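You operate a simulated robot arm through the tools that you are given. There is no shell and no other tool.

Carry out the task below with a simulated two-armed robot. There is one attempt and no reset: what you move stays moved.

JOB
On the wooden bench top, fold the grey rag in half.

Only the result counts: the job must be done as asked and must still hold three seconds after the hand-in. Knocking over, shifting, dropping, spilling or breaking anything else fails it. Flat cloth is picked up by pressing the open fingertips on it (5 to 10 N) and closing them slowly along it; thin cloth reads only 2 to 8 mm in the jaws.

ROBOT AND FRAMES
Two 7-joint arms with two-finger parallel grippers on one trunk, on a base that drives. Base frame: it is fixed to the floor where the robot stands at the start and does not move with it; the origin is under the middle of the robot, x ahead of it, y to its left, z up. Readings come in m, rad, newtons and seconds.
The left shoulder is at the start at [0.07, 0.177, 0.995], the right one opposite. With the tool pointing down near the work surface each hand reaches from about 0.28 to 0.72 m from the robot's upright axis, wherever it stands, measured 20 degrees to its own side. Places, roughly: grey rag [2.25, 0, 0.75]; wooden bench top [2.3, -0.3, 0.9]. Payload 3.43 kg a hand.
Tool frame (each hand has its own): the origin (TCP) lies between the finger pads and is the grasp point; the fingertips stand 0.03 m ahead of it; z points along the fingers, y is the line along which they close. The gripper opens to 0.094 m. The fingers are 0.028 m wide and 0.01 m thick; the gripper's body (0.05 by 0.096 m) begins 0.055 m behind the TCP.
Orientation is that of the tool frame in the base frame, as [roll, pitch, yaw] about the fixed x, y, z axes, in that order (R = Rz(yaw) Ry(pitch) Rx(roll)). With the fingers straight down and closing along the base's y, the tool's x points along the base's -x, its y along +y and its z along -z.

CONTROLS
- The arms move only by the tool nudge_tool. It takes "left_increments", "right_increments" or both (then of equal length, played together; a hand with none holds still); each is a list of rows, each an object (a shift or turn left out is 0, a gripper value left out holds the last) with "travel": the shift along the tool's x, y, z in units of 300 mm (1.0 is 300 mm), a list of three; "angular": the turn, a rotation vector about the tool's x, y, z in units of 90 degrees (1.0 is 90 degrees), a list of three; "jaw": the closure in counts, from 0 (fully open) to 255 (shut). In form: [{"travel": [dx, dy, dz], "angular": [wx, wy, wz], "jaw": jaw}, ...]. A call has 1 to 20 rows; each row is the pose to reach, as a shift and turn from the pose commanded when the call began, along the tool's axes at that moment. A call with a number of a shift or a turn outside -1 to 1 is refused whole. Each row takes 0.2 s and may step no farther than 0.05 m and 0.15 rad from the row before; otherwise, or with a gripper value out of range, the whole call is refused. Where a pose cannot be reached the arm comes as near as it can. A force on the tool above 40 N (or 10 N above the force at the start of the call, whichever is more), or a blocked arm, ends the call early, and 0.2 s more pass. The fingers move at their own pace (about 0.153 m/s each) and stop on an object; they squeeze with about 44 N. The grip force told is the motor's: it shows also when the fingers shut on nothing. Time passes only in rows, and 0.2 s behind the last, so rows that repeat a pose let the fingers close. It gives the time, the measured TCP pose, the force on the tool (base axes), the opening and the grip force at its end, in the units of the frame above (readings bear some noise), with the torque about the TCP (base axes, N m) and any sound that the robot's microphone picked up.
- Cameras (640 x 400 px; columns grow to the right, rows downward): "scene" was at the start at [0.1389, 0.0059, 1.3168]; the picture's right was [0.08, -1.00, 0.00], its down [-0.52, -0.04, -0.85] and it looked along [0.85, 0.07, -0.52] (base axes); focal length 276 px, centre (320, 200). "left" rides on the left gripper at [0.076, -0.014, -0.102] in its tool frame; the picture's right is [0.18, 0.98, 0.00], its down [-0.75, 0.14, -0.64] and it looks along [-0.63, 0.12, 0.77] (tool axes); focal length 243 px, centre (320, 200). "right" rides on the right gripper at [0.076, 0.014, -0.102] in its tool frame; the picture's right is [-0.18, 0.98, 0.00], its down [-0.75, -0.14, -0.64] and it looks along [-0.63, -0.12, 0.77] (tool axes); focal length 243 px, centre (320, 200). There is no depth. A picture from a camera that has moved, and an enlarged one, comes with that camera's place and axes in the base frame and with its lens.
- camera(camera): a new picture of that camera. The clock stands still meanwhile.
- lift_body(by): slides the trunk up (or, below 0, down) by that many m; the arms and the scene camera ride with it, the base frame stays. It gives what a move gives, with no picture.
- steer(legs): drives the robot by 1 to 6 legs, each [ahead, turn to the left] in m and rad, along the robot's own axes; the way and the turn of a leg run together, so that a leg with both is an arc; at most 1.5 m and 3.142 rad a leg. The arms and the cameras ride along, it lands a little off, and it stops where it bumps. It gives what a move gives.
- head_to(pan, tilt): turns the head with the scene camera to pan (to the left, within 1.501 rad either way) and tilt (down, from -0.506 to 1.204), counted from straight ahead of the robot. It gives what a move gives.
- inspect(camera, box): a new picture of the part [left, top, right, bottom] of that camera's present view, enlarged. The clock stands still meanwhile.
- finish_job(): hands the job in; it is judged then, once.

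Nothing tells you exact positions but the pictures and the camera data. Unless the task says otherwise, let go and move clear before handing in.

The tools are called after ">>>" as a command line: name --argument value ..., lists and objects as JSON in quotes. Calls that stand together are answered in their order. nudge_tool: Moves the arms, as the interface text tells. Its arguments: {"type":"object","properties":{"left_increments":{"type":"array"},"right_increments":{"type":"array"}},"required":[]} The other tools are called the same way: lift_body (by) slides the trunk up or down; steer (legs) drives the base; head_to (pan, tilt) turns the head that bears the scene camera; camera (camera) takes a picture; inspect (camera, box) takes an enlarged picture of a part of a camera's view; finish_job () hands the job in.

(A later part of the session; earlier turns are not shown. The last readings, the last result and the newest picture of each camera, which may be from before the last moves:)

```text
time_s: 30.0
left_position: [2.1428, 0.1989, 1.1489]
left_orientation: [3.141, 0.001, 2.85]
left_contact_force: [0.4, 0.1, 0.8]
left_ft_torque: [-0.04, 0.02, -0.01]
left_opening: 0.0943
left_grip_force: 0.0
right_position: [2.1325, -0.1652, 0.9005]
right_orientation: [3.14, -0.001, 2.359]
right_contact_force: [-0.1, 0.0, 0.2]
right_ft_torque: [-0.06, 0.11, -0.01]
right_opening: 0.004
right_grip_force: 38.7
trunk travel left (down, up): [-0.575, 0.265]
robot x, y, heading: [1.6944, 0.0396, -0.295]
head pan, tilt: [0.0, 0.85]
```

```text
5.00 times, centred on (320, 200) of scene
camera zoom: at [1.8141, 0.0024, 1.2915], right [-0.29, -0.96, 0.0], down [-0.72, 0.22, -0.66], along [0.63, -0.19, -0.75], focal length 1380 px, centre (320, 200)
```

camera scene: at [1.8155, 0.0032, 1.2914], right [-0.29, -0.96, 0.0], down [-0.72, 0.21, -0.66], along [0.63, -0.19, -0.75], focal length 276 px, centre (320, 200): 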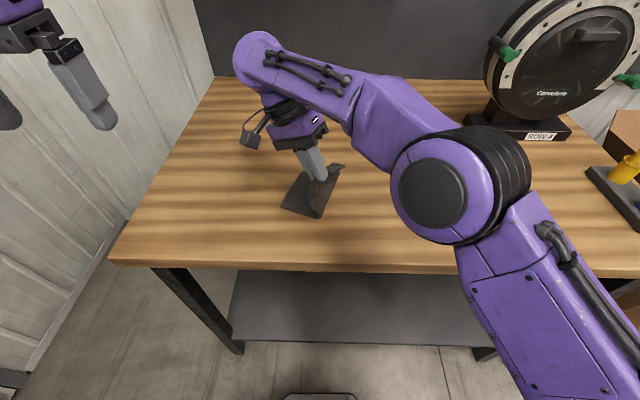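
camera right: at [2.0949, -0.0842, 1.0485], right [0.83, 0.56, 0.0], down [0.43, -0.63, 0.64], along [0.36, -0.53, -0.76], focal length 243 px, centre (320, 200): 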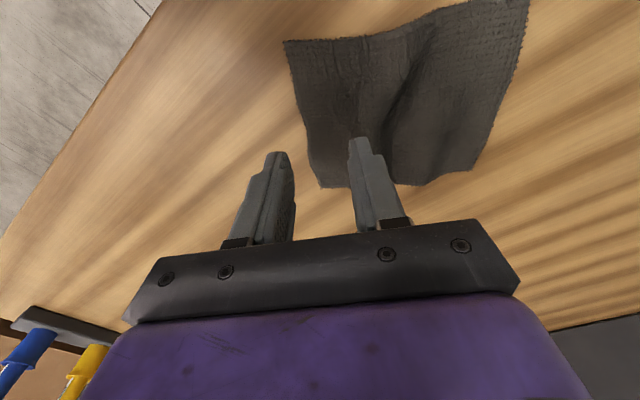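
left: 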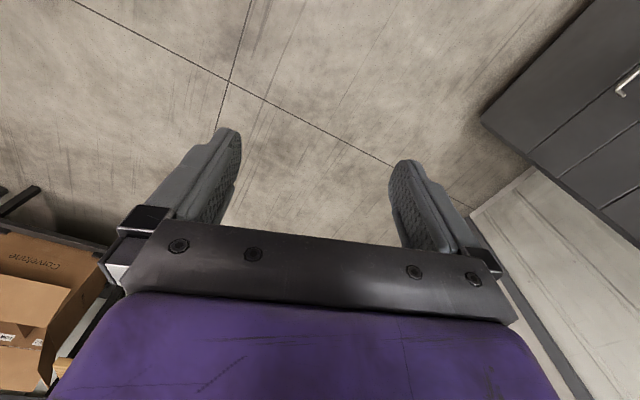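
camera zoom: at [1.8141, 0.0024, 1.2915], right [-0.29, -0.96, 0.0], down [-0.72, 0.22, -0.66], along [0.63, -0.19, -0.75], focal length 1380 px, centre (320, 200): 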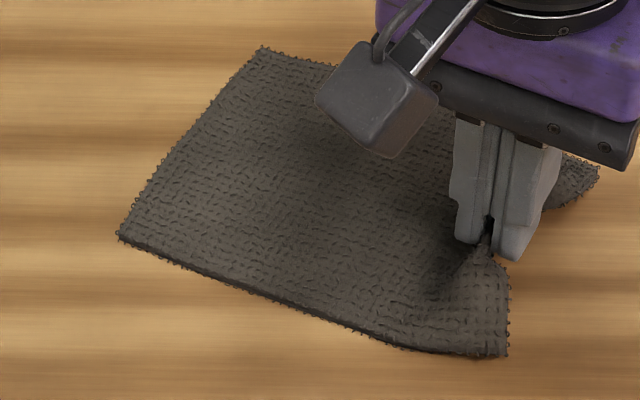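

The rag is back to nearly flat. I'll lower a few millimetres, open slowly and lift clear.

>>> nudge_tool --right_increments '[{"travel": [0, 0, 0.012], "jaw": 255}, {"travel": [0, 0, 0.012], "jaw": 235}, {"travel": [0, 0, 0.012], "jaw": 215}, {"travel": [0, 0, 0.009], "jaw": 195}, {"travel": [0, 0, 0.006], "jaw": 175}, {"travel": [0, 0, -0.05], "jaw": 157}, {"travel": [0, 0, -0.15], "jaw": 157}, {"travel": [0, 0, -0.28], "jaw": 157}, {"travel": [0, 0, -0.4], "jaw": 157}]'

>>> inspect --camera "scene" --box '[256, 160, 384, 240]'

>>> camera --camera "right"

```text
time_s: 32.0
left_position: [2.1445, 0.2001, 1.1501]
left_orientation: [3.141, 0.0, 2.851]
left_contact_force: [0.2, 0.0, 0.4]
left_ft_torque: [0.03, 0.01, 0.0]
left_opening: 0.094
left_grip_force: 0.1
right_position: [2.1336, -0.1641, 1.0191]
right_orientation: [-3.14, 0.002, 2.358]
right_contact_force: [0.1, 1.0, -0.6]
right_ft_torque: [-0.01, 0.0, 0.0]
right_opening: 0.0359
right_grip_force: 0.0
trunk travel left (down, up): [-0.575, 0.265]
robot x, y, heading: [1.6923, 0.0412, -0.288]
head pan, tilt: [0.0, 0.85]
```

```text
5.00 times, centred on (320, 200) of scene
camera zoom: at [1.8137, 0.0027, 1.2915], right [-0.29, -0.96, 0.0], down [-0.72, 0.22, -0.66], along [0.63, -0.19, -0.75], focal length 1380 px, centre (320, 200)
```

zoom: 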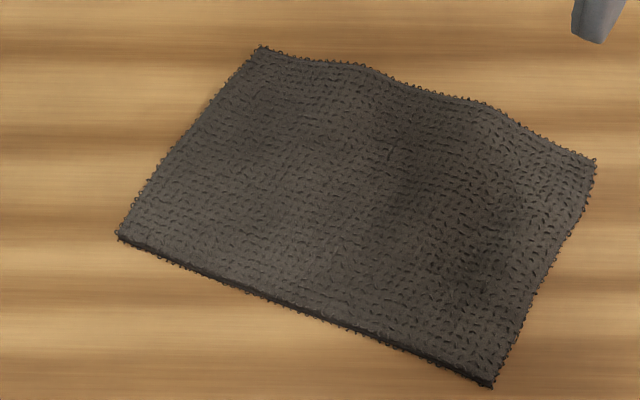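

```text
taken
camera right: at [2.0906, -0.1017, 1.1214], right [0.82, 0.57, 0.0], down [0.43, -0.63, 0.64], along [0.36, -0.53, -0.77], focal length 243 px, centre (320, 200)
```

right: 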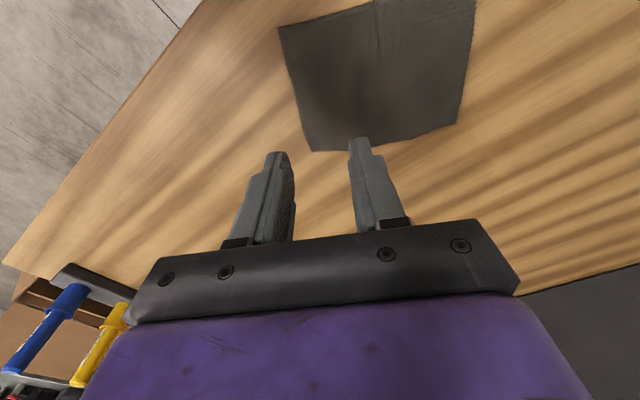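

The rag is now flat, 0.161 x 0.125 m, centred near (2.171, -0.123), with its long side pointing at about 47.5 degrees. I'll put the right hand over the centre, with the closing axis along the long side and the jaws at 40 mm.

>>> nudge_tool --right_increments '[{"travel": [0.0022, 0.0461, 0.08], "angular": [0, 0, -0.0067], "jaw": 146}, {"travel": [0.0044, 0.0922, 0.17], "angular": [0, 0, -0.0133], "jaw": 146}, {"travel": [0.0065, 0.1383, 0.27], "angular": [0, 0, -0.02], "jaw": 146}, {"travel": [0.0087, 0.1843, 0.3633], "angular": [0, 0, -0.0267], "jaw": 146}]'

>>> inspect --camera "scene" --box '[256, 160, 384, 240]'

>>> camera --camera "right"

```text
time_s: 33.0
left_position: [2.1447, 0.1992, 1.1481]
left_orientation: [3.141, -0.001, 2.85]
left_contact_force: [-0.3, -1.1, 0.3]
left_ft_torque: [0.02, 0.03, 0.0]
left_opening: 0.0942
left_grip_force: 0.1
right_position: [2.1727, -0.1254, 0.9074]
right_orientation: [-3.14, -0.001, 2.4]
right_contact_force: [-0.1, -0.2, 0.0]
right_ft_torque: [0.03, 0.0, 0.01]
right_opening: 0.04
right_grip_force: 0.1
trunk travel left (down, up): [-0.575, 0.265]
robot x, y, heading: [1.6919, 0.0412, -0.296]
head pan, tilt: [0.0, 0.85]
```

```text
5.00 times, centred on (320, 200) of scene
camera zoom: at [1.8153, 0.0027, 1.2914], right [-0.29, -0.96, 0.0], down [-0.72, 0.22, -0.66], along [0.63, -0.19, -0.75], focal length 1380 px, centre (320, 200)
```

zoom: 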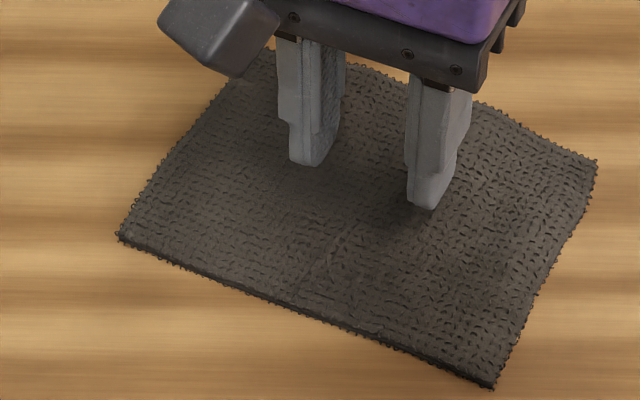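

```text
taken
camera right: at [2.127, -0.064, 1.0105], right [0.8, 0.6, 0.0], down [0.46, -0.61, 0.64], along [0.39, -0.51, -0.77], focal length 243 px, centre (320, 200)
```

right: 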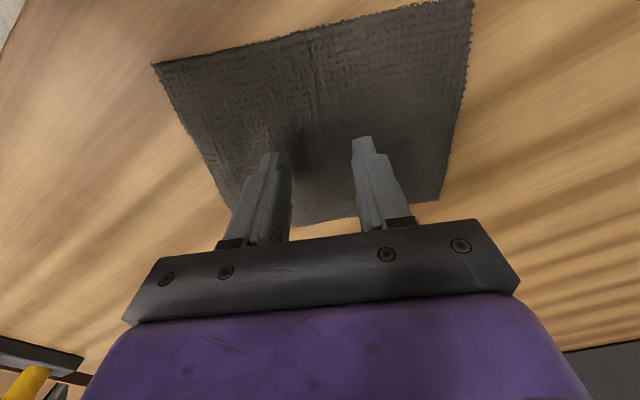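

The jaws are centred on the rag to within 2–3 mm, so I'll shift 1.5 mm and lower until both fingertips press.

>>> nudge_tool --right_increments '[{"travel": [0, 0.005, 0.01]}, {"travel": [0, 0.005, 0.025]}, {"travel": [0, 0.005, 0.025]}]'

>>> nudge_tool --right_increments '[{"travel": [0, 0, 0.005]}, {"travel": [0, 0, 0.005]}]'

>>> nudge_tool --right_increments '[{"travel": [0, 0, 0.005]}, {"travel": [0, 0, 0.005]}]'

```text
time_s: 33.8
left_position: [2.1446, 0.1989, 1.1483]
left_orientation: [3.141, 0.0, 2.851]
left_contact_force: [0.7, -0.3, 0.6]
left_ft_torque: [-0.02, 0.01, 0.0]
left_opening: 0.0941
left_grip_force: 0.1
right_position: [2.1724, -0.1247, 0.9017]
right_orientation: [3.14, 0.001, 2.401]
right_contact_force: [0.1, 0.3, 0.6]
right_ft_torque: [-0.02, 0.02, 0.01]
right_opening: 0.0402
right_grip_force: 0.1
trunk travel left (down, up): [-0.575, 0.265]
robot x, y, heading: [1.6939, 0.0431, -0.296]
head pan, tilt: [0.0, 0.85]
```

```text
time_s: 34.4
left_position: [2.1448, 0.1991, 1.1478]
left_orientation: [3.14, 0.0, 2.849]
left_contact_force: [-0.1, 0.2, 0.1]
left_ft_torque: [0.0, 0.03, -0.02]
left_opening: 0.0939
left_grip_force: 0.1
right_position: [2.1722, -0.1244, 0.8999]
right_orientation: [3.141, -0.002, 2.4]
right_contact_force: [0.1, 0.4, -0.2]
right_ft_torque: [0.04, 0.01, 0.02]
right_opening: 0.0402
right_grip_force: 0.0
trunk travel left (down, up): [-0.575, 0.265]
robot x, y, heading: [1.6921, 0.036, -0.291]
head pan, tilt: [0.0, 0.85]
```

```text
time_s: 35.0
left_position: [2.1438, 0.1989, 1.1498]
left_orientation: [-3.141, 0.001, 2.85]
left_contact_force: [0.3, -0.7, 1.2]
left_ft_torque: [-0.01, -0.02, 0.02]
left_opening: 0.0938
left_grip_force: 0.1
right_position: [2.1713, -0.1243, 0.9003]
right_orientation: [3.141, -0.001, 2.4]
right_contact_force: [-0.9, -0.3, 0.2]
right_ft_torque: [-0.01, 0.03, 0.0]
right_opening: 0.0401
right_grip_force: 0.0
trunk travel left (down, up): [-0.575, 0.265]
robot x, y, heading: [1.6928, 0.0394, -0.293]
head pan, tilt: [0.0, 0.85]
```

>>> nudge_tool --right_increments '[{"travel": [0, 0, 0.0067]}, {"travel": [0, 0, 0.0067]}]'

>>> nudge_tool --right_increments '[{"travel": [0, 0, 0.005]}, {"travel": [0, 0, 0.005]}]'

>>> nudge_tool --right_increments '[{"travel": [0, 0, 0.005]}, {"travel": [0, 0, 0.005]}]'

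```text
time_s: 35.6
left_position: [2.1446, 0.1981, 1.149]
left_orientation: [3.141, 0.001, 2.85]
left_contact_force: [0.1, 0.2, 0.1]
left_ft_torque: [-0.02, 0.02, -0.01]
left_opening: 0.0938
left_grip_force: 0.0
right_position: [2.171, -0.1246, 0.898]
right_orientation: [3.14, 0.0, 2.4]
right_contact_force: [-0.5, -0.1, 1.0]
right_ft_torque: [0.03, 0.01, -0.01]
right_opening: 0.0403
right_grip_force: 0.0
trunk travel left (down, up): [-0.575, 0.265]
robot x, y, heading: [1.693, 0.0415, -0.291]
head pan, tilt: [0.0, 0.85]
```

```text
time_s: 36.2
left_position: [2.1452, 0.2004, 1.1484]
left_orientation: [3.142, 0.0, 2.849]
left_contact_force: [0.0, 0.8, 0.2]
left_ft_torque: [-0.01, -0.02, 0.02]
left_opening: 0.0938
left_grip_force: 0.0
right_position: [2.1699, -0.1246, 0.8964]
right_orientation: [3.141, 0.0, 2.401]
right_contact_force: [-0.5, -0.3, 0.7]
right_ft_torque: [0.01, 0.0, -0.05]
right_opening: 0.0399
right_grip_force: 0.0
trunk travel left (down, up): [-0.575, 0.265]
robot x, y, heading: [1.6878, 0.0418, -0.289]
head pan, tilt: [0.0, 0.85]
```

```text
time_s: 36.8
left_position: [2.1434, 0.2002, 1.148]
left_orientation: [-3.141, 0.001, 2.85]
left_contact_force: [-0.8, 0.3, 0.0]
left_ft_torque: [0.0, -0.02, 0.01]
left_opening: 0.0938
left_grip_force: 0.1
right_position: [2.1709, -0.1241, 0.8942]
right_orientation: [-3.141, 0.001, 2.398]
right_contact_force: [-0.2, -0.1, 2.2]
right_ft_torque: [0.0, -0.03, 0.03]
right_opening: 0.0405
right_grip_force: 0.0
trunk travel left (down, up): [-0.575, 0.265]
robot x, y, heading: [1.6929, 0.0387, -0.292]
head pan, tilt: [0.0, 0.85]
```

>>> nudge_tool --right_increments '[{"travel": [0, 0, 0.004]}, {"travel": [0, 0, 0.004]}]'

>>> inspect --camera "scene" --box '[256, 160, 384, 240]'

```text
time_s: 37.4
left_position: [2.1434, 0.1985, 1.1484]
left_orientation: [3.14, 0.001, 2.85]
left_contact_force: [-0.7, -0.9, 0.1]
left_ft_torque: [0.0, 0.01, 0.04]
left_opening: 0.0942
left_grip_force: 0.0
right_position: [2.1711, -0.1239, 0.8945]
right_orientation: [-3.141, 0.001, 2.401]
right_contact_force: [-0.4, -0.2, 4.2]
right_ft_torque: [0.01, 0.01, 0.02]
right_opening: 0.0403
right_grip_force: 0.1
trunk travel left (down, up): [-0.575, 0.265]
robot x, y, heading: [1.693, 0.0407, -0.29]
head pan, tilt: [0.0, 0.85]
```

```text
5.00 times, centred on (320, 200) of scene
camera zoom: at [1.8135, 0.0026, 1.2916], right [-0.29, -0.96, 0.0], down [-0.72, 0.22, -0.66], along [0.63, -0.19, -0.75], focal length 1380 px, centre (320, 200)
```

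zoom: 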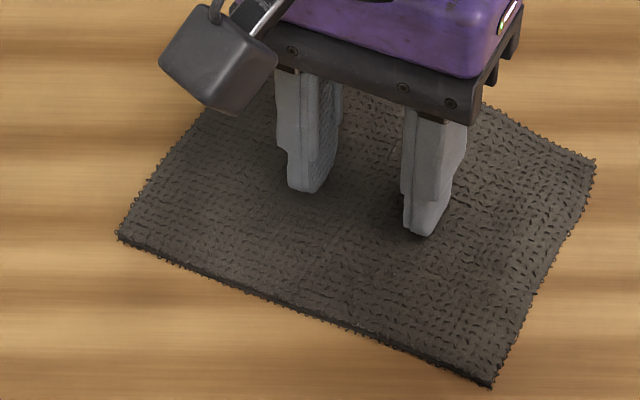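

It is at 4 N and balanced on both fingers. I'll press slightly more and close slowly to raise the middle ridge.

>>> nudge_tool --right_increments '[{"travel": [0, 0, 0.004], "jaw": 146}, {"travel": [0, 0, 0.004], "jaw": 151}, {"travel": [0, 0, 0.004], "jaw": 156}, {"travel": [0, 0, 0.004], "jaw": 161}, {"travel": [0, 0, 0.004], "jaw": 166}, {"travel": [0, 0, 0.004], "jaw": 171}, {"travel": [0, 0, 0.004], "jaw": 176}]'

>>> inspect --camera "scene" --box '[256, 160, 384, 240]'

>>> inspect --camera "right" --box '[160, 0, 480, 200]'

```text
time_s: 39.0
left_position: [2.1415, 0.2007, 1.1483]
left_orientation: [3.141, 0.003, 2.848]
left_contact_force: [-0.1, -0.7, 0.9]
left_ft_torque: [0.0, 0.01, -0.02]
left_opening: 0.0939
left_grip_force: 0.1
right_position: [2.1697, -0.1226, 0.893]
right_orientation: [3.14, 0.002, 2.399]
right_contact_force: [1.1, -0.1, 15.3]
right_ft_torque: [0.04, 0.0, -0.05]
right_opening: 0.0288
right_grip_force: 0.1
trunk travel left (down, up): [-0.575, 0.265]
robot x, y, heading: [1.6927, 0.0421, -0.287]
head pan, tilt: [0.0, 0.85]
```

```text
5.00 times, centred on (320, 200) of scene
camera zoom: at [1.8126, 0.0029, 1.2917], right [-0.29, -0.96, 0.0], down [-0.72, 0.21, -0.66], along [0.63, -0.19, -0.75], focal length 1380 px, centre (320, 200)
```

zoom: 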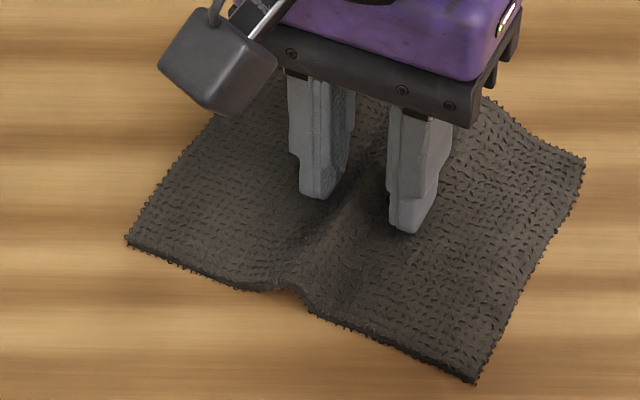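

```text
2.00 times, centred on (320, 100) of right
camera zoom: at [2.1239, -0.0623, 0.9959], right [0.8, 0.6, 0.0], down [0.46, -0.61, 0.64], along [0.39, -0.51, -0.77], focal length 485 px, centre (320, 400)
```

zoom: 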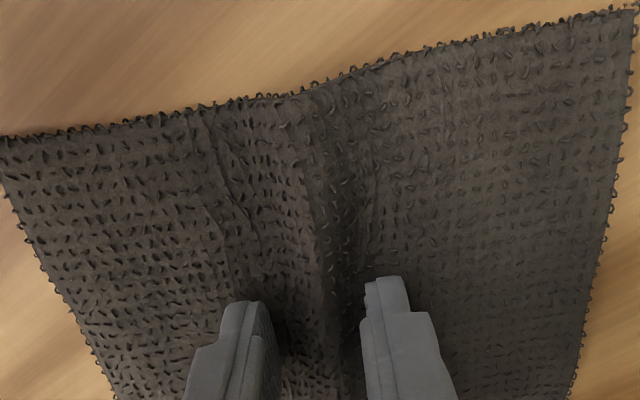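

A clean ridge is forming right along the middle line, out to the edges. The force is a bit high at 15 N, so I'll ease up slightly and keep closing.

>>> nudge_tool --right_increments '[{"travel": [0, 0, -0.002], "jaw": 180}, {"travel": [0, 0, -0.003], "jaw": 185}, {"travel": [0, 0, -0.003], "jaw": 190}, {"travel": [0, 0, -0.003], "jaw": 195}, {"travel": [0, 0, -0.003], "jaw": 200}, {"travel": [0, 0, -0.003], "jaw": 205}, {"travel": [0, 0, -0.003], "jaw": 210}]'

>>> inspect --camera "scene" --box '[256, 160, 384, 240]'

>>> inspect --camera "right" --box '[160, 0, 480, 200]'

```text
time_s: 40.6
left_position: [2.1429, 0.2009, 1.1492]
left_orientation: [-3.14, 0.0, 2.849]
left_contact_force: [0.3, 0.7, 0.4]
left_ft_torque: [-0.03, 0.03, 0.02]
left_opening: 0.0941
left_grip_force: 0.0
right_position: [2.1708, -0.1234, 0.893]
right_orientation: [3.141, 0.002, 2.398]
right_contact_force: [0.4, 0.6, 6.6]
right_ft_torque: [0.03, 0.04, 0.01]
right_opening: 0.0169
right_grip_force: 0.3
trunk travel left (down, up): [-0.575, 0.265]
robot x, y, heading: [1.6912, 0.0411, -0.29]
head pan, tilt: [0.0, 0.85]
```

```text
5.00 times, centred on (320, 200) of scene
camera zoom: at [1.8131, 0.0027, 1.2916], right [-0.29, -0.96, 0.0], down [-0.72, 0.22, -0.66], along [0.63, -0.19, -0.75], focal length 1380 px, centre (320, 200)
```

zoom: 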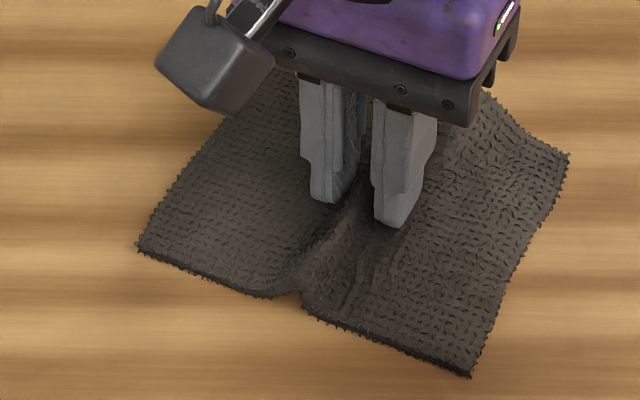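

```text
2.00 times, centred on (320, 100) of right
camera zoom: at [2.1242, -0.0617, 0.9964], right [0.8, 0.6, 0.0], down [0.46, -0.61, 0.64], along [0.39, -0.51, -0.77], focal length 485 px, centre (320, 400)
```

zoom: 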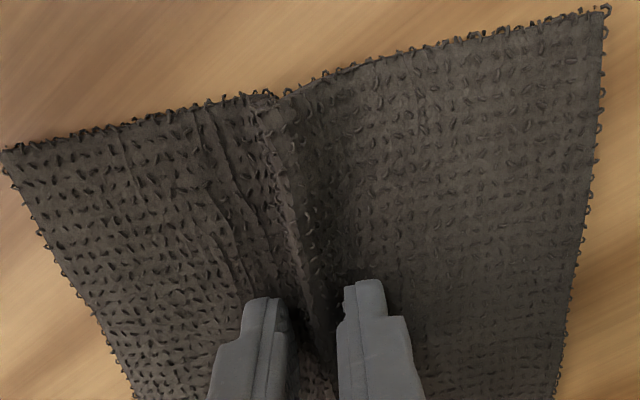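

The ridge is well formed and the cloth is drawing in evenly on both sides. I'll finish closing.

>>> nudge_tool --right_increments '[{"jaw": 215}, {"jaw": 220}, {"jaw": 225}, {"jaw": 230}, {"jaw": 236}, {"jaw": 242}, {"jaw": 248}, {"jaw": 255}, {"jaw": 255}, {"jaw": 255}]'

>>> inspect --camera "scene" --box '[256, 160, 384, 240]'

>>> inspect --camera "right" --box '[160, 0, 480, 200]'

```text
time_s: 42.8
left_position: [2.1443, 0.1994, 1.149]
left_orientation: [-3.14, 0.0, 2.85]
left_contact_force: [0.0, -0.2, 0.4]
left_ft_torque: [-0.03, -0.02, -0.02]
left_opening: 0.0941
left_grip_force: 0.0
right_position: [2.1699, -0.1231, 0.8944]
right_orientation: [-3.14, 0.003, 2.401]
right_contact_force: [0.0, -0.8, 7.0]
right_ft_torque: [-0.01, 0.02, 0.07]
right_opening: 0.0042
right_grip_force: 38.7
trunk travel left (down, up): [-0.575, 0.265]
robot x, y, heading: [1.6913, 0.0389, -0.287]
head pan, tilt: [0.0, 0.85]
```

```text
5.00 times, centred on (320, 200) of scene
camera zoom: at [1.8134, 0.0026, 1.2916], right [-0.29, -0.96, 0.0], down [-0.72, 0.22, -0.66], along [0.63, -0.19, -0.75], focal length 1380 px, centre (320, 200)
```

zoom: 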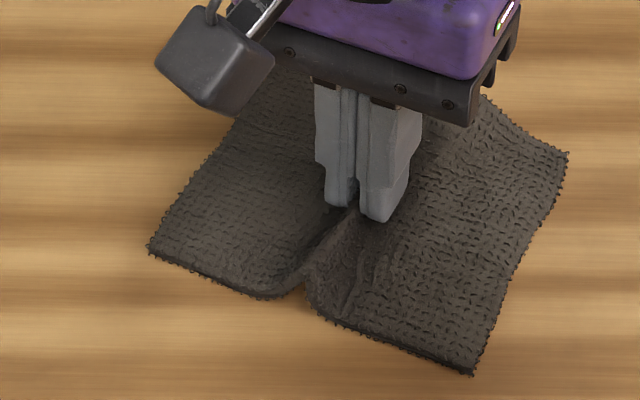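

```text
2.00 times, centred on (320, 100) of right
camera zoom: at [2.1245, -0.0618, 0.9964], right [0.8, 0.6, 0.0], down [0.46, -0.61, 0.64], along [0.39, -0.51, -0.77], focal length 485 px, centre (320, 400)
```

zoom: 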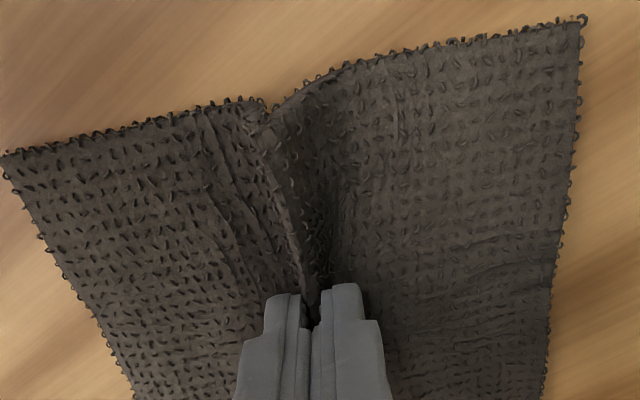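

The middle ridge is gripped with the jaws reading 4.2 mm, and both edges are about 70 mm from the jaws. Next I'll lift straight up so the two halves hang together.

>>> nudge_tool --right_increments '[{"travel": [0, 0, -0.04], "jaw": 255}, {"travel": [0, 0, -0.09], "jaw": 255}, {"travel": [0, 0, -0.14], "jaw": 255}, {"travel": [0, 0, -0.19], "jaw": 255}, {"travel": [0, 0, -0.24], "jaw": 255}, {"travel": [0, 0, -0.28], "jaw": 255}, {"travel": [0, 0, -0.28], "jaw": 255}, {"travel": [0, 0, -0.28], "jaw": 255}]'

>>> inspect --camera "scene" --box '[240, 100, 400, 200]'

>>> inspect --camera "right" --box '[160, 0, 480, 200]'

>>> camera --camera "left"

```text
time_s: 44.6
left_position: [2.1445, 0.1992, 1.1474]
left_orientation: [3.141, 0.0, 2.848]
left_contact_force: [0.0, 0.1, 0.1]
left_ft_torque: [0.02, 0.02, -0.01]
left_opening: 0.0939
left_grip_force: 0.2
right_position: [2.1711, -0.1232, 0.9779]
right_orientation: [-3.141, 0.001, 2.401]
right_contact_force: [-0.3, -0.5, -0.3]
right_ft_torque: [0.0, 0.02, -0.02]
right_opening: 0.004
right_grip_force: 38.4
trunk travel left (down, up): [-0.575, 0.265]
robot x, y, heading: [1.6882, 0.0394, -0.29]
head pan, tilt: [0.0, 0.85]
```

```text
4.00 times, centred on (320, 150) of scene
camera zoom: at [1.8142, 0.0023, 1.2915], right [-0.29, -0.96, 0.0], down [-0.72, 0.22, -0.66], along [0.63, -0.19, -0.75], focal length 1104 px, centre (320, 400)
```

zoom: 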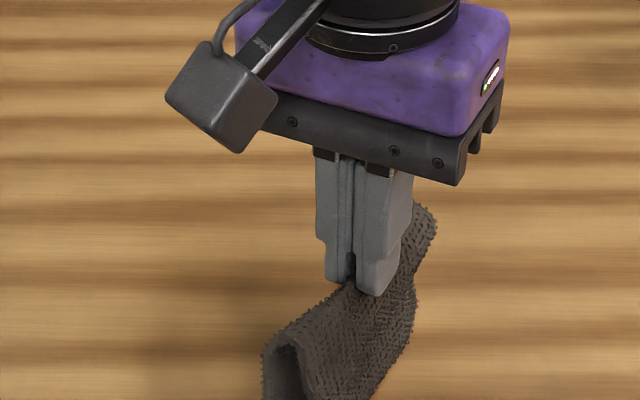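

```text
2.00 times, centred on (320, 100) of right
camera zoom: at [2.1257, -0.0623, 1.0797], right [0.8, 0.6, 0.0], down [0.46, -0.61, 0.64], along [0.39, -0.51, -0.77], focal length 485 px, centre (320, 400)
```

zoom: 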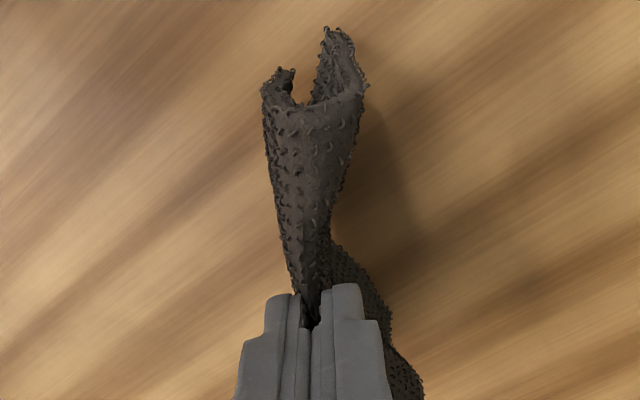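

```text
taken
camera left: at [2.0674, 0.2066, 1.252], right [0.11, 0.99, 0.0], down [0.76, -0.08, 0.64], along [0.64, -0.07, -0.77], focal length 243 px, centre (320, 200)
```

left: 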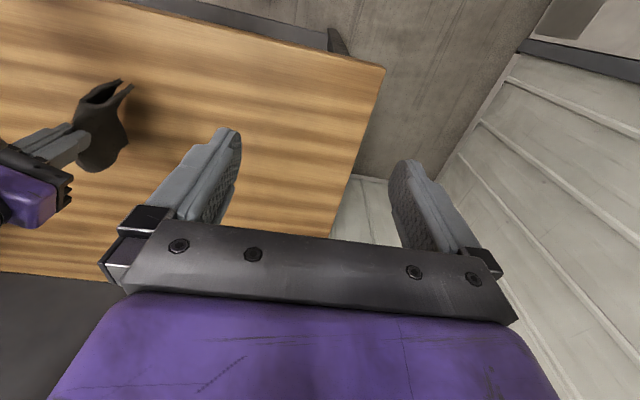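

The rag hangs folded over the jaws in two halves. I'll zoom in on it from the left camera and the scene camera.

>>> inspect --camera "left" --box '[0, 50, 192, 170]'

>>> inspect --camera "scene" --box '[256, 140, 384, 220]'

```text
3.33 times, centred on (96, 110) of left
camera zoom: at [2.0674, 0.2066, 1.252], right [0.11, 0.99, 0.0], down [0.76, -0.08, 0.64], along [0.64, -0.07, -0.77], focal length 809 px, centre (1067, 500)
```

zoom: 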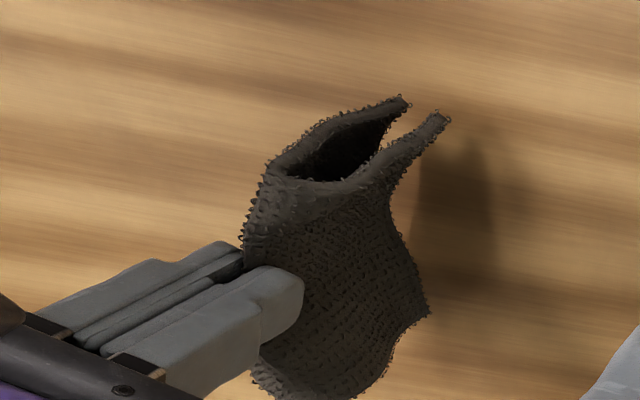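

```text
5.00 times, centred on (320, 180) of scene
camera zoom: at [1.8142, 0.0023, 1.2915], right [-0.29, -0.96, 0.0], down [-0.72, 0.22, -0.66], along [0.63, -0.19, -0.75], focal length 1380 px, centre (320, 300)
```

zoom: 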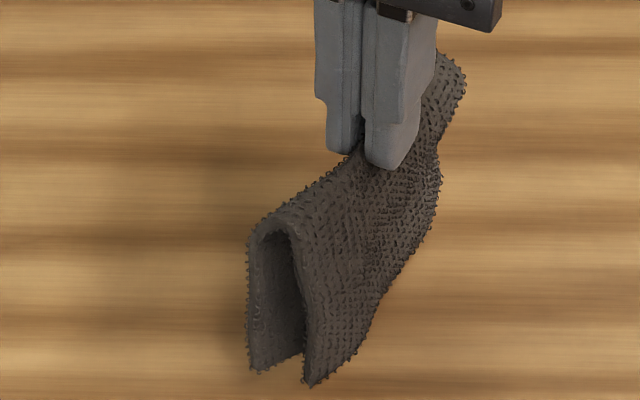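

It hangs evenly. To lay both layers down on the same side, I'll first tilt the hand 45 degrees about the fingertips so the fingers point down and to the left, keeping the cloth in the air.

>>> nudge_tool --right_increments '[{"travel": [0, -0.0112, 0.0006], "angular": [-0.0714, 0, 0], "jaw": 255}, {"travel": [0, -0.0223, 0.0025], "angular": [-0.1429, 0, 0], "jaw": 255}, {"travel": [0, -0.033, 0.0056], "angular": [-0.2143, 0, 0], "jaw": 255}, {"travel": [0, -0.0434, 0.0099], "angular": [-0.2857, 0, 0], "jaw": 255}, {"travel": [0, -0.0532, 0.0153], "angular": [-0.3571, 0, 0], "jaw": 255}, {"travel": [0, -0.0624, 0.0218], "angular": [-0.4286, 0, 0], "jaw": 255}, {"travel": [0, -0.0707, 0.0293], "angular": [-0.5, 0, 0], "jaw": 255}, {"travel": [0, -0.0707, 0.0293], "angular": [-0.5, 0, 0], "jaw": 255}]'

>>> inspect --camera "scene" --box '[240, 120, 400, 220]'

>>> inspect --camera "left" --box '[0, 50, 192, 170]'

>>> camera --camera "scene"

```text
time_s: 46.4
left_position: [2.144, 0.1996, 1.1486]
left_orientation: [3.14, -0.002, 2.851]
left_contact_force: [-0.2, -1.0, -0.9]
left_ft_torque: [-0.01, -0.01, -0.01]
left_opening: 0.0941
left_grip_force: 0.0
right_position: [2.1571, -0.1383, 0.9678]
right_orientation: [2.357, 0.002, 2.4]
right_contact_force: [-1.3, 1.0, 0.9]
right_ft_torque: [-0.1, 0.07, 0.04]
right_opening: 0.0038
right_grip_force: 38.9
trunk travel left (down, up): [-0.575, 0.265]
robot x, y, heading: [1.6922, 0.0395, -0.289]
head pan, tilt: [0.0, 0.85]
```

```text
4.00 times, centred on (320, 170) of scene
camera zoom: at [1.8143, 0.0032, 1.2915], right [-0.29, -0.96, 0.0], down [-0.72, 0.21, -0.66], along [0.63, -0.19, -0.75], focal length 1104 px, centre (320, 320)
```

zoom: 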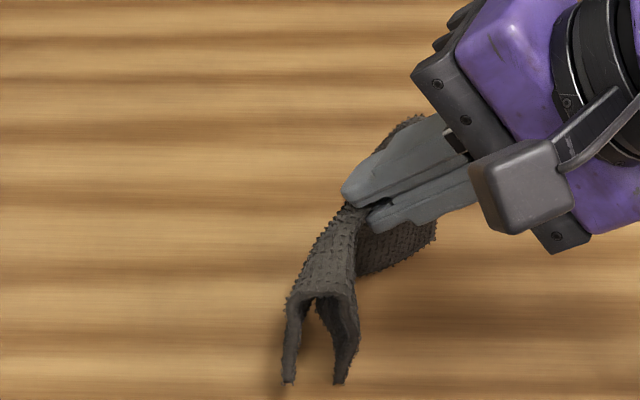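

```text
3.33 times, centred on (96, 110) of left
camera zoom: at [2.0675, 0.2074, 1.2518], right [0.11, 0.99, 0.0], down [0.76, -0.08, 0.64], along [0.64, -0.07, -0.77], focal length 809 px, centre (1067, 500)
```

zoom: 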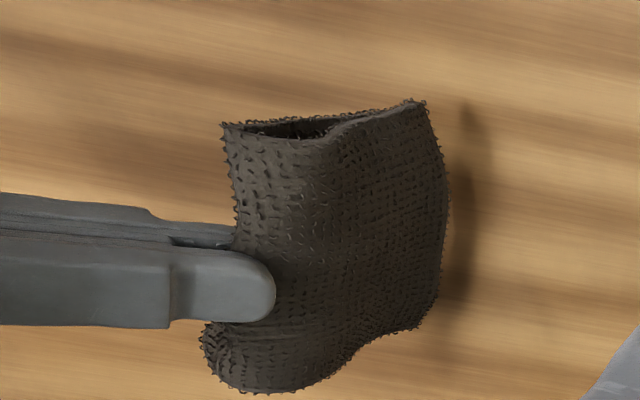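

```text
taken
camera scene: at [1.8143, 0.0032, 1.2915], right [-0.29, -0.96, 0.0], down [-0.72, 0.21, -0.66], along [0.63, -0.19, -0.75], focal length 276 px, centre (320, 200)
```

scene: 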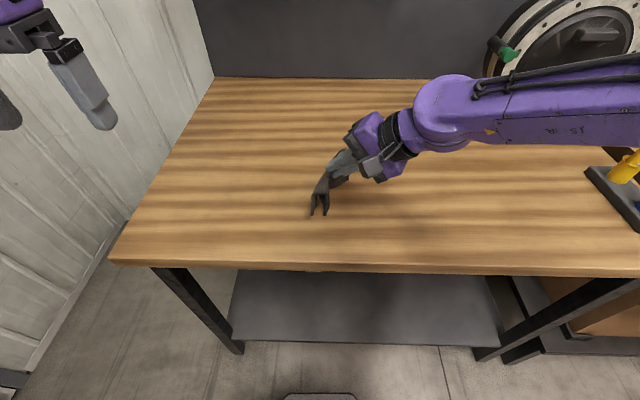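

The tilt worked and both layers hang to the left of the jaws. I'll lower now while drawing the fold line to the right, so the layers lay out to the left.

>>> nudge_tool --right_increments '[{"travel": [0, -0.0377, 0.0189], "jaw": 255}, {"travel": [0, -0.0801, 0.033], "jaw": 255}, {"travel": [0, -0.1296, 0.0401], "jaw": 255}, {"travel": [0, -0.1791, 0.0424], "jaw": 255}]'

>>> inspect --camera "scene" --box '[240, 140, 400, 240]'

>>> inspect --camera "left" --box '[0, 50, 192, 170]'

```text
time_s: 47.4
left_position: [2.1439, 0.1982, 1.1487]
left_orientation: [3.14, 0.0, 2.849]
left_contact_force: [-0.3, -0.6, 0.6]
left_ft_torque: [-0.01, 0.01, -0.04]
left_opening: 0.0941
left_grip_force: 0.0
right_position: [2.1379, -0.1606, 0.9213]
right_orientation: [2.357, 0.002, 2.401]
right_contact_force: [-0.5, -0.6, 0.8]
right_ft_torque: [-0.06, 0.04, -0.02]
right_opening: 0.0043
right_grip_force: 38.2
trunk travel left (down, up): [-0.575, 0.265]
robot x, y, heading: [1.6933, 0.0372, -0.29]
head pan, tilt: [0.0, 0.85]
```

```text
4.00 times, centred on (320, 190) of scene
camera zoom: at [1.814, 0.0018, 1.2915], right [-0.29, -0.96, 0.0], down [-0.72, 0.22, -0.66], along [0.63, -0.19, -0.75], focal length 1104 px, centre (320, 240)
```

zoom: 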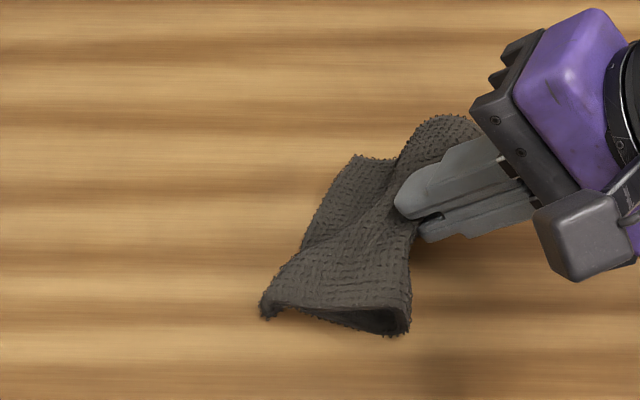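

```text
3.33 times, centred on (96, 110) of left
camera zoom: at [2.0672, 0.206, 1.2521], right [0.11, 0.99, 0.0], down [0.76, -0.08, 0.64], along [0.64, -0.07, -0.77], focal length 809 px, centre (1067, 500)
```

zoom: 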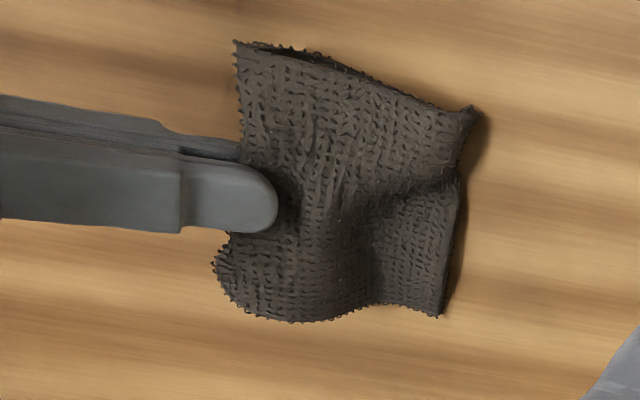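

The cloth is laying out neatly to the left with its layers stacked. I'll carry on down to the table.

>>> nudge_tool --right_increments '[{"travel": [0, -0.0377, 0], "jaw": 255}, {"travel": [0, -0.0778, -0.0024], "jaw": 255}, {"travel": [0, -0.1084, -0.0047], "jaw": 255}, {"travel": [0, -0.1226, -0.0094], "jaw": 255}, {"travel": [0, -0.1226, -0.0094], "jaw": 255}]'

>>> inspect --camera "scene" --box '[240, 140, 400, 240]'

>>> inspect --camera "left" --box '[0, 50, 192, 170]'

```text
time_s: 48.6
left_position: [2.1433, 0.199, 1.1485]
left_orientation: [3.14, -0.002, 2.85]
left_contact_force: [-0.1, -0.2, -0.2]
left_ft_torque: [-0.02, 0.0, 0.0]
left_opening: 0.094
left_grip_force: 0.1
right_position: [2.1179, -0.1815, 0.8968]
right_orientation: [2.356, -0.001, 2.4]
right_contact_force: [0.8, 0.0, -0.4]
right_ft_torque: [-0.04, 0.09, 0.01]
right_opening: 0.004
right_grip_force: 37.8
trunk travel left (down, up): [-0.575, 0.265]
robot x, y, heading: [1.6891, 0.0404, -0.289]
head pan, tilt: [0.0, 0.85]
```

```text
4.00 times, centred on (320, 190) of scene
camera zoom: at [1.8143, 0.0024, 1.2915], right [-0.29, -0.96, 0.0], down [-0.72, 0.22, -0.66], along [0.63, -0.19, -0.75], focal length 1104 px, centre (320, 240)
```

zoom: 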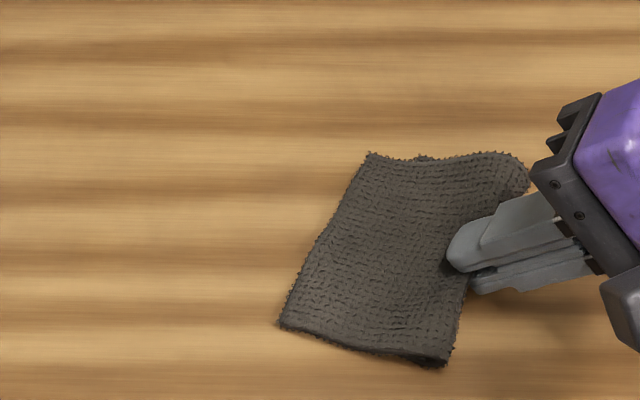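

```text
3.33 times, centred on (96, 110) of left
camera zoom: at [2.0674, 0.2066, 1.2519], right [0.11, 0.99, 0.0], down [0.76, -0.08, 0.64], along [0.64, -0.07, -0.77], focal length 809 px, centre (1067, 500)
```

zoom: 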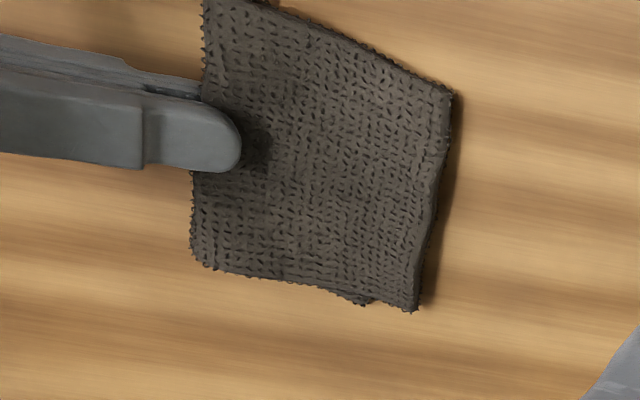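

The rag is now folded in two, with the top layer covering the bottom one. I'll open the jaws slowly and slide the fingers straight back out of the fold.

>>> nudge_tool --right_increments '[{"travel": [0, 0.002, 0], "jaw": 248}, {"travel": [0, 0.004, -0.002], "jaw": 240}, {"travel": [0, 0.006, -0.004], "jaw": 232}, {"travel": [0, 0.008, -0.006], "jaw": 224}, {"travel": [0, 0.01, -0.008], "jaw": 216}, {"travel": [0, 0.01, -0.008], "jaw": 216}]'

>>> inspect --camera "scene" --box '[240, 140, 400, 240]'

>>> inspect --camera "left" --box '[0, 50, 192, 170]'

```text
time_s: 50.0
left_position: [2.1448, 0.1996, 1.1487]
left_orientation: [3.14, -0.001, 2.85]
left_contact_force: [-1.2, 0.0, -0.1]
left_ft_torque: [0.03, -0.05, -0.02]
left_opening: 0.0942
left_grip_force: 0.1
right_position: [2.1185, -0.1801, 0.9013]
right_orientation: [2.355, 0.002, 2.401]
right_contact_force: [-0.7, -0.2, 0.9]
right_ft_torque: [-0.01, 0.01, 0.01]
right_opening: 0.0147
right_grip_force: 0.1
trunk travel left (down, up): [-0.575, 0.265]
robot x, y, heading: [1.6916, 0.046, -0.294]
head pan, tilt: [0.0, 0.85]
```

```text
4.00 times, centred on (320, 190) of scene
camera zoom: at [1.8142, 0.0022, 1.2915], right [-0.29, -0.96, 0.0], down [-0.72, 0.22, -0.66], along [0.63, -0.19, -0.75], focal length 1104 px, centre (320, 240)
```

zoom: 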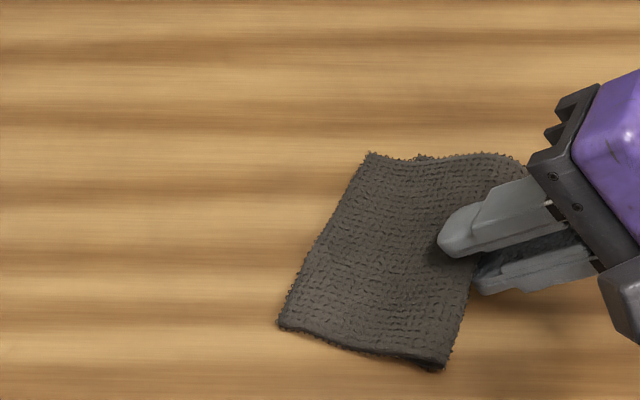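

```text
3.33 times, centred on (96, 110) of left
camera zoom: at [2.0673, 0.2064, 1.252], right [0.11, 0.99, 0.0], down [0.76, -0.08, 0.64], along [0.64, -0.07, -0.77], focal length 809 px, centre (1067, 500)
```

zoom: 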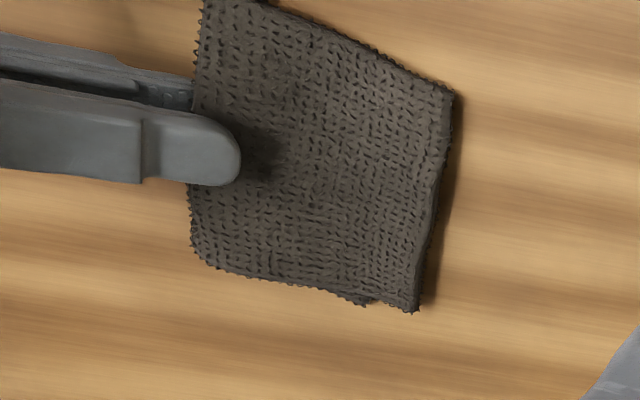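

The jaws are open about 15 mm and the cloth has stayed put. I'll draw the fingers out along their own axis.

>>> nudge_tool --right_increments '[{"travel": [0, 0, -0.03]}, {"travel": [0, 0, -0.07]}, {"travel": [0, 0, -0.12]}, {"travel": [0, 0, -0.18]}, {"travel": [0, 0, -0.26]}, {"travel": [0, 0, -0.36]}, {"travel": [0, 0, -0.46]}]'

>>> inspect --camera "scene" --box '[240, 140, 400, 240]'

>>> inspect --camera "left" --box '[0, 50, 192, 170]'

>>> camera --camera "scene"

```text
time_s: 51.6
left_position: [2.1444, 0.1987, 1.148]
left_orientation: [3.142, 0.001, 2.849]
left_contact_force: [-0.3, -0.1, -0.2]
left_ft_torque: [-0.02, 0.0, -0.01]
left_opening: 0.094
left_grip_force: 0.1
right_position: [2.0523, -0.253, 0.9989]
right_orientation: [2.356, 0.001, 2.401]
right_contact_force: [-0.9, -0.2, 0.0]
right_ft_torque: [0.0, -0.01, -0.01]
right_opening: 0.0144
right_grip_force: 0.0
trunk travel left (down, up): [-0.575, 0.265]
robot x, y, heading: [1.6918, 0.0429, -0.295]
head pan, tilt: [0.0, 0.85]
```

```text
4.00 times, centred on (320, 190) of scene
camera zoom: at [1.8135, 0.0014, 1.2916], right [-0.29, -0.96, 0.0], down [-0.72, 0.22, -0.66], along [0.63, -0.19, -0.75], focal length 1104 px, centre (320, 240)
```

zoom: 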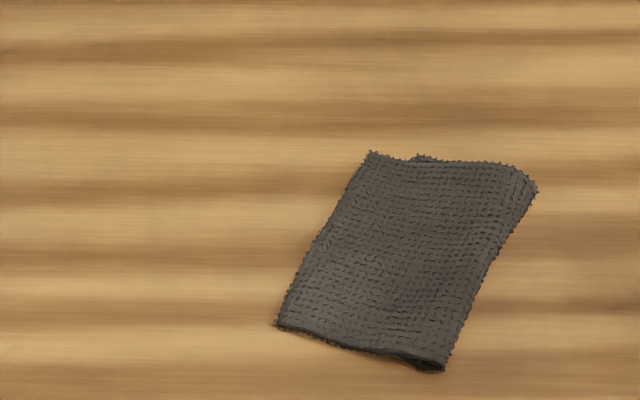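

```text
3.33 times, centred on (96, 110) of left
camera zoom: at [2.0667, 0.2056, 1.2523], right [0.11, 0.99, 0.0], down [0.76, -0.08, 0.64], along [0.64, -0.07, -0.77], focal length 809 px, centre (1067, 500)
```

zoom: 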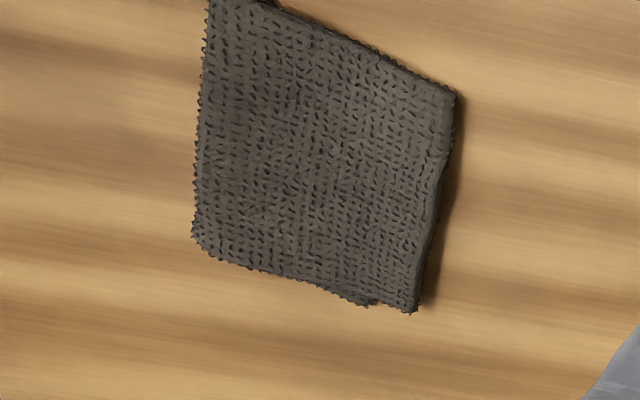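

```text
taken
camera scene: at [1.8135, 0.0014, 1.2916], right [-0.29, -0.96, 0.0], down [-0.72, 0.22, -0.66], along [0.63, -0.19, -0.75], focal length 276 px, centre (320, 200)
```

scene: 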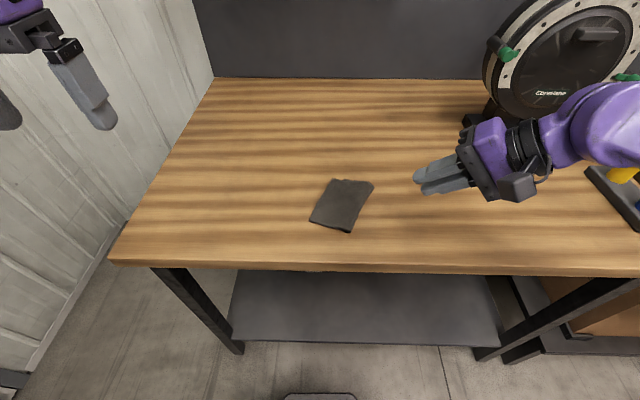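

The rag is folded in half and lying flat. I'll check at high zoom how well the lower layer lines up with the upper one.

>>> inspect --camera "scene" --box '[300, 170, 380, 220]'

>>> inspect --camera "scene" --box '[300, 195, 364, 235]'

>>> inspect --camera "left" --box '[40, 30, 160, 105]'

>>> inspect --camera "left" --box '[40, 80, 160, 155]'

```text
8.00 times, centred on (340, 195) of scene
camera zoom: at [1.8135, 0.0014, 1.2916], right [-0.29, -0.96, 0.0], down [-0.72, 0.22, -0.66], along [0.63, -0.19, -0.75], focal length 2208 px, centre (160, 240)
```

zoom: 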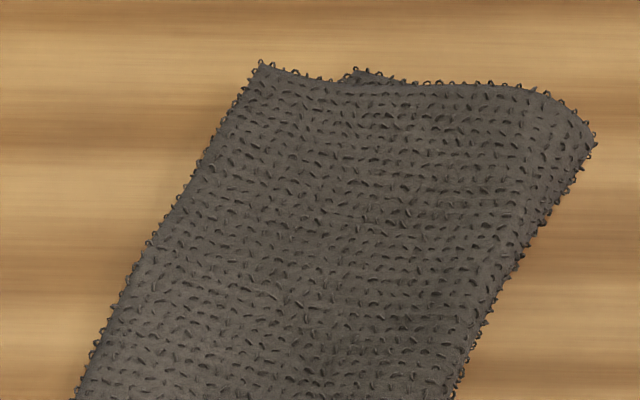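

```text
10.00 times, centred on (332, 215) of scene
camera zoom: at [1.8135, 0.0014, 1.2916], right [-0.29, -0.96, 0.0], down [-0.72, 0.22, -0.66], along [0.63, -0.19, -0.75], focal length 2761 px, centre (200, 50)
```

zoom: 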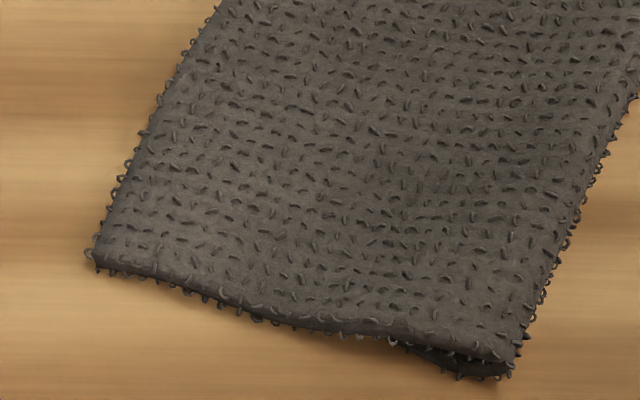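

```text
5.33 times, centred on (100, 68) of left
camera zoom: at [2.0667, 0.2056, 1.2523], right [0.11, 0.99, 0.0], down [0.76, -0.08, 0.64], along [0.64, -0.07, -0.77], focal length 1294 px, centre (1493, 907)
```

zoom: 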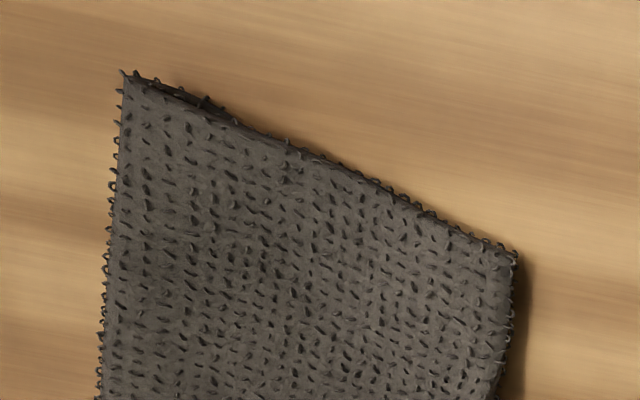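

```text
5.33 times, centred on (100, 118) of left
camera zoom: at [2.0667, 0.2056, 1.2523], right [0.11, 0.99, 0.0], down [0.76, -0.08, 0.64], along [0.64, -0.07, -0.77], focal length 1294 px, centre (1493, 640)
```

zoom: 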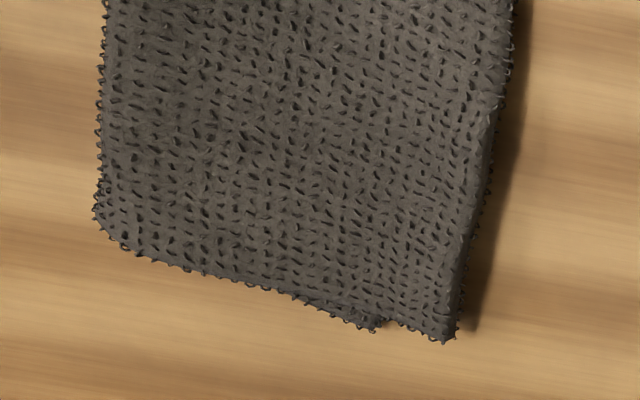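

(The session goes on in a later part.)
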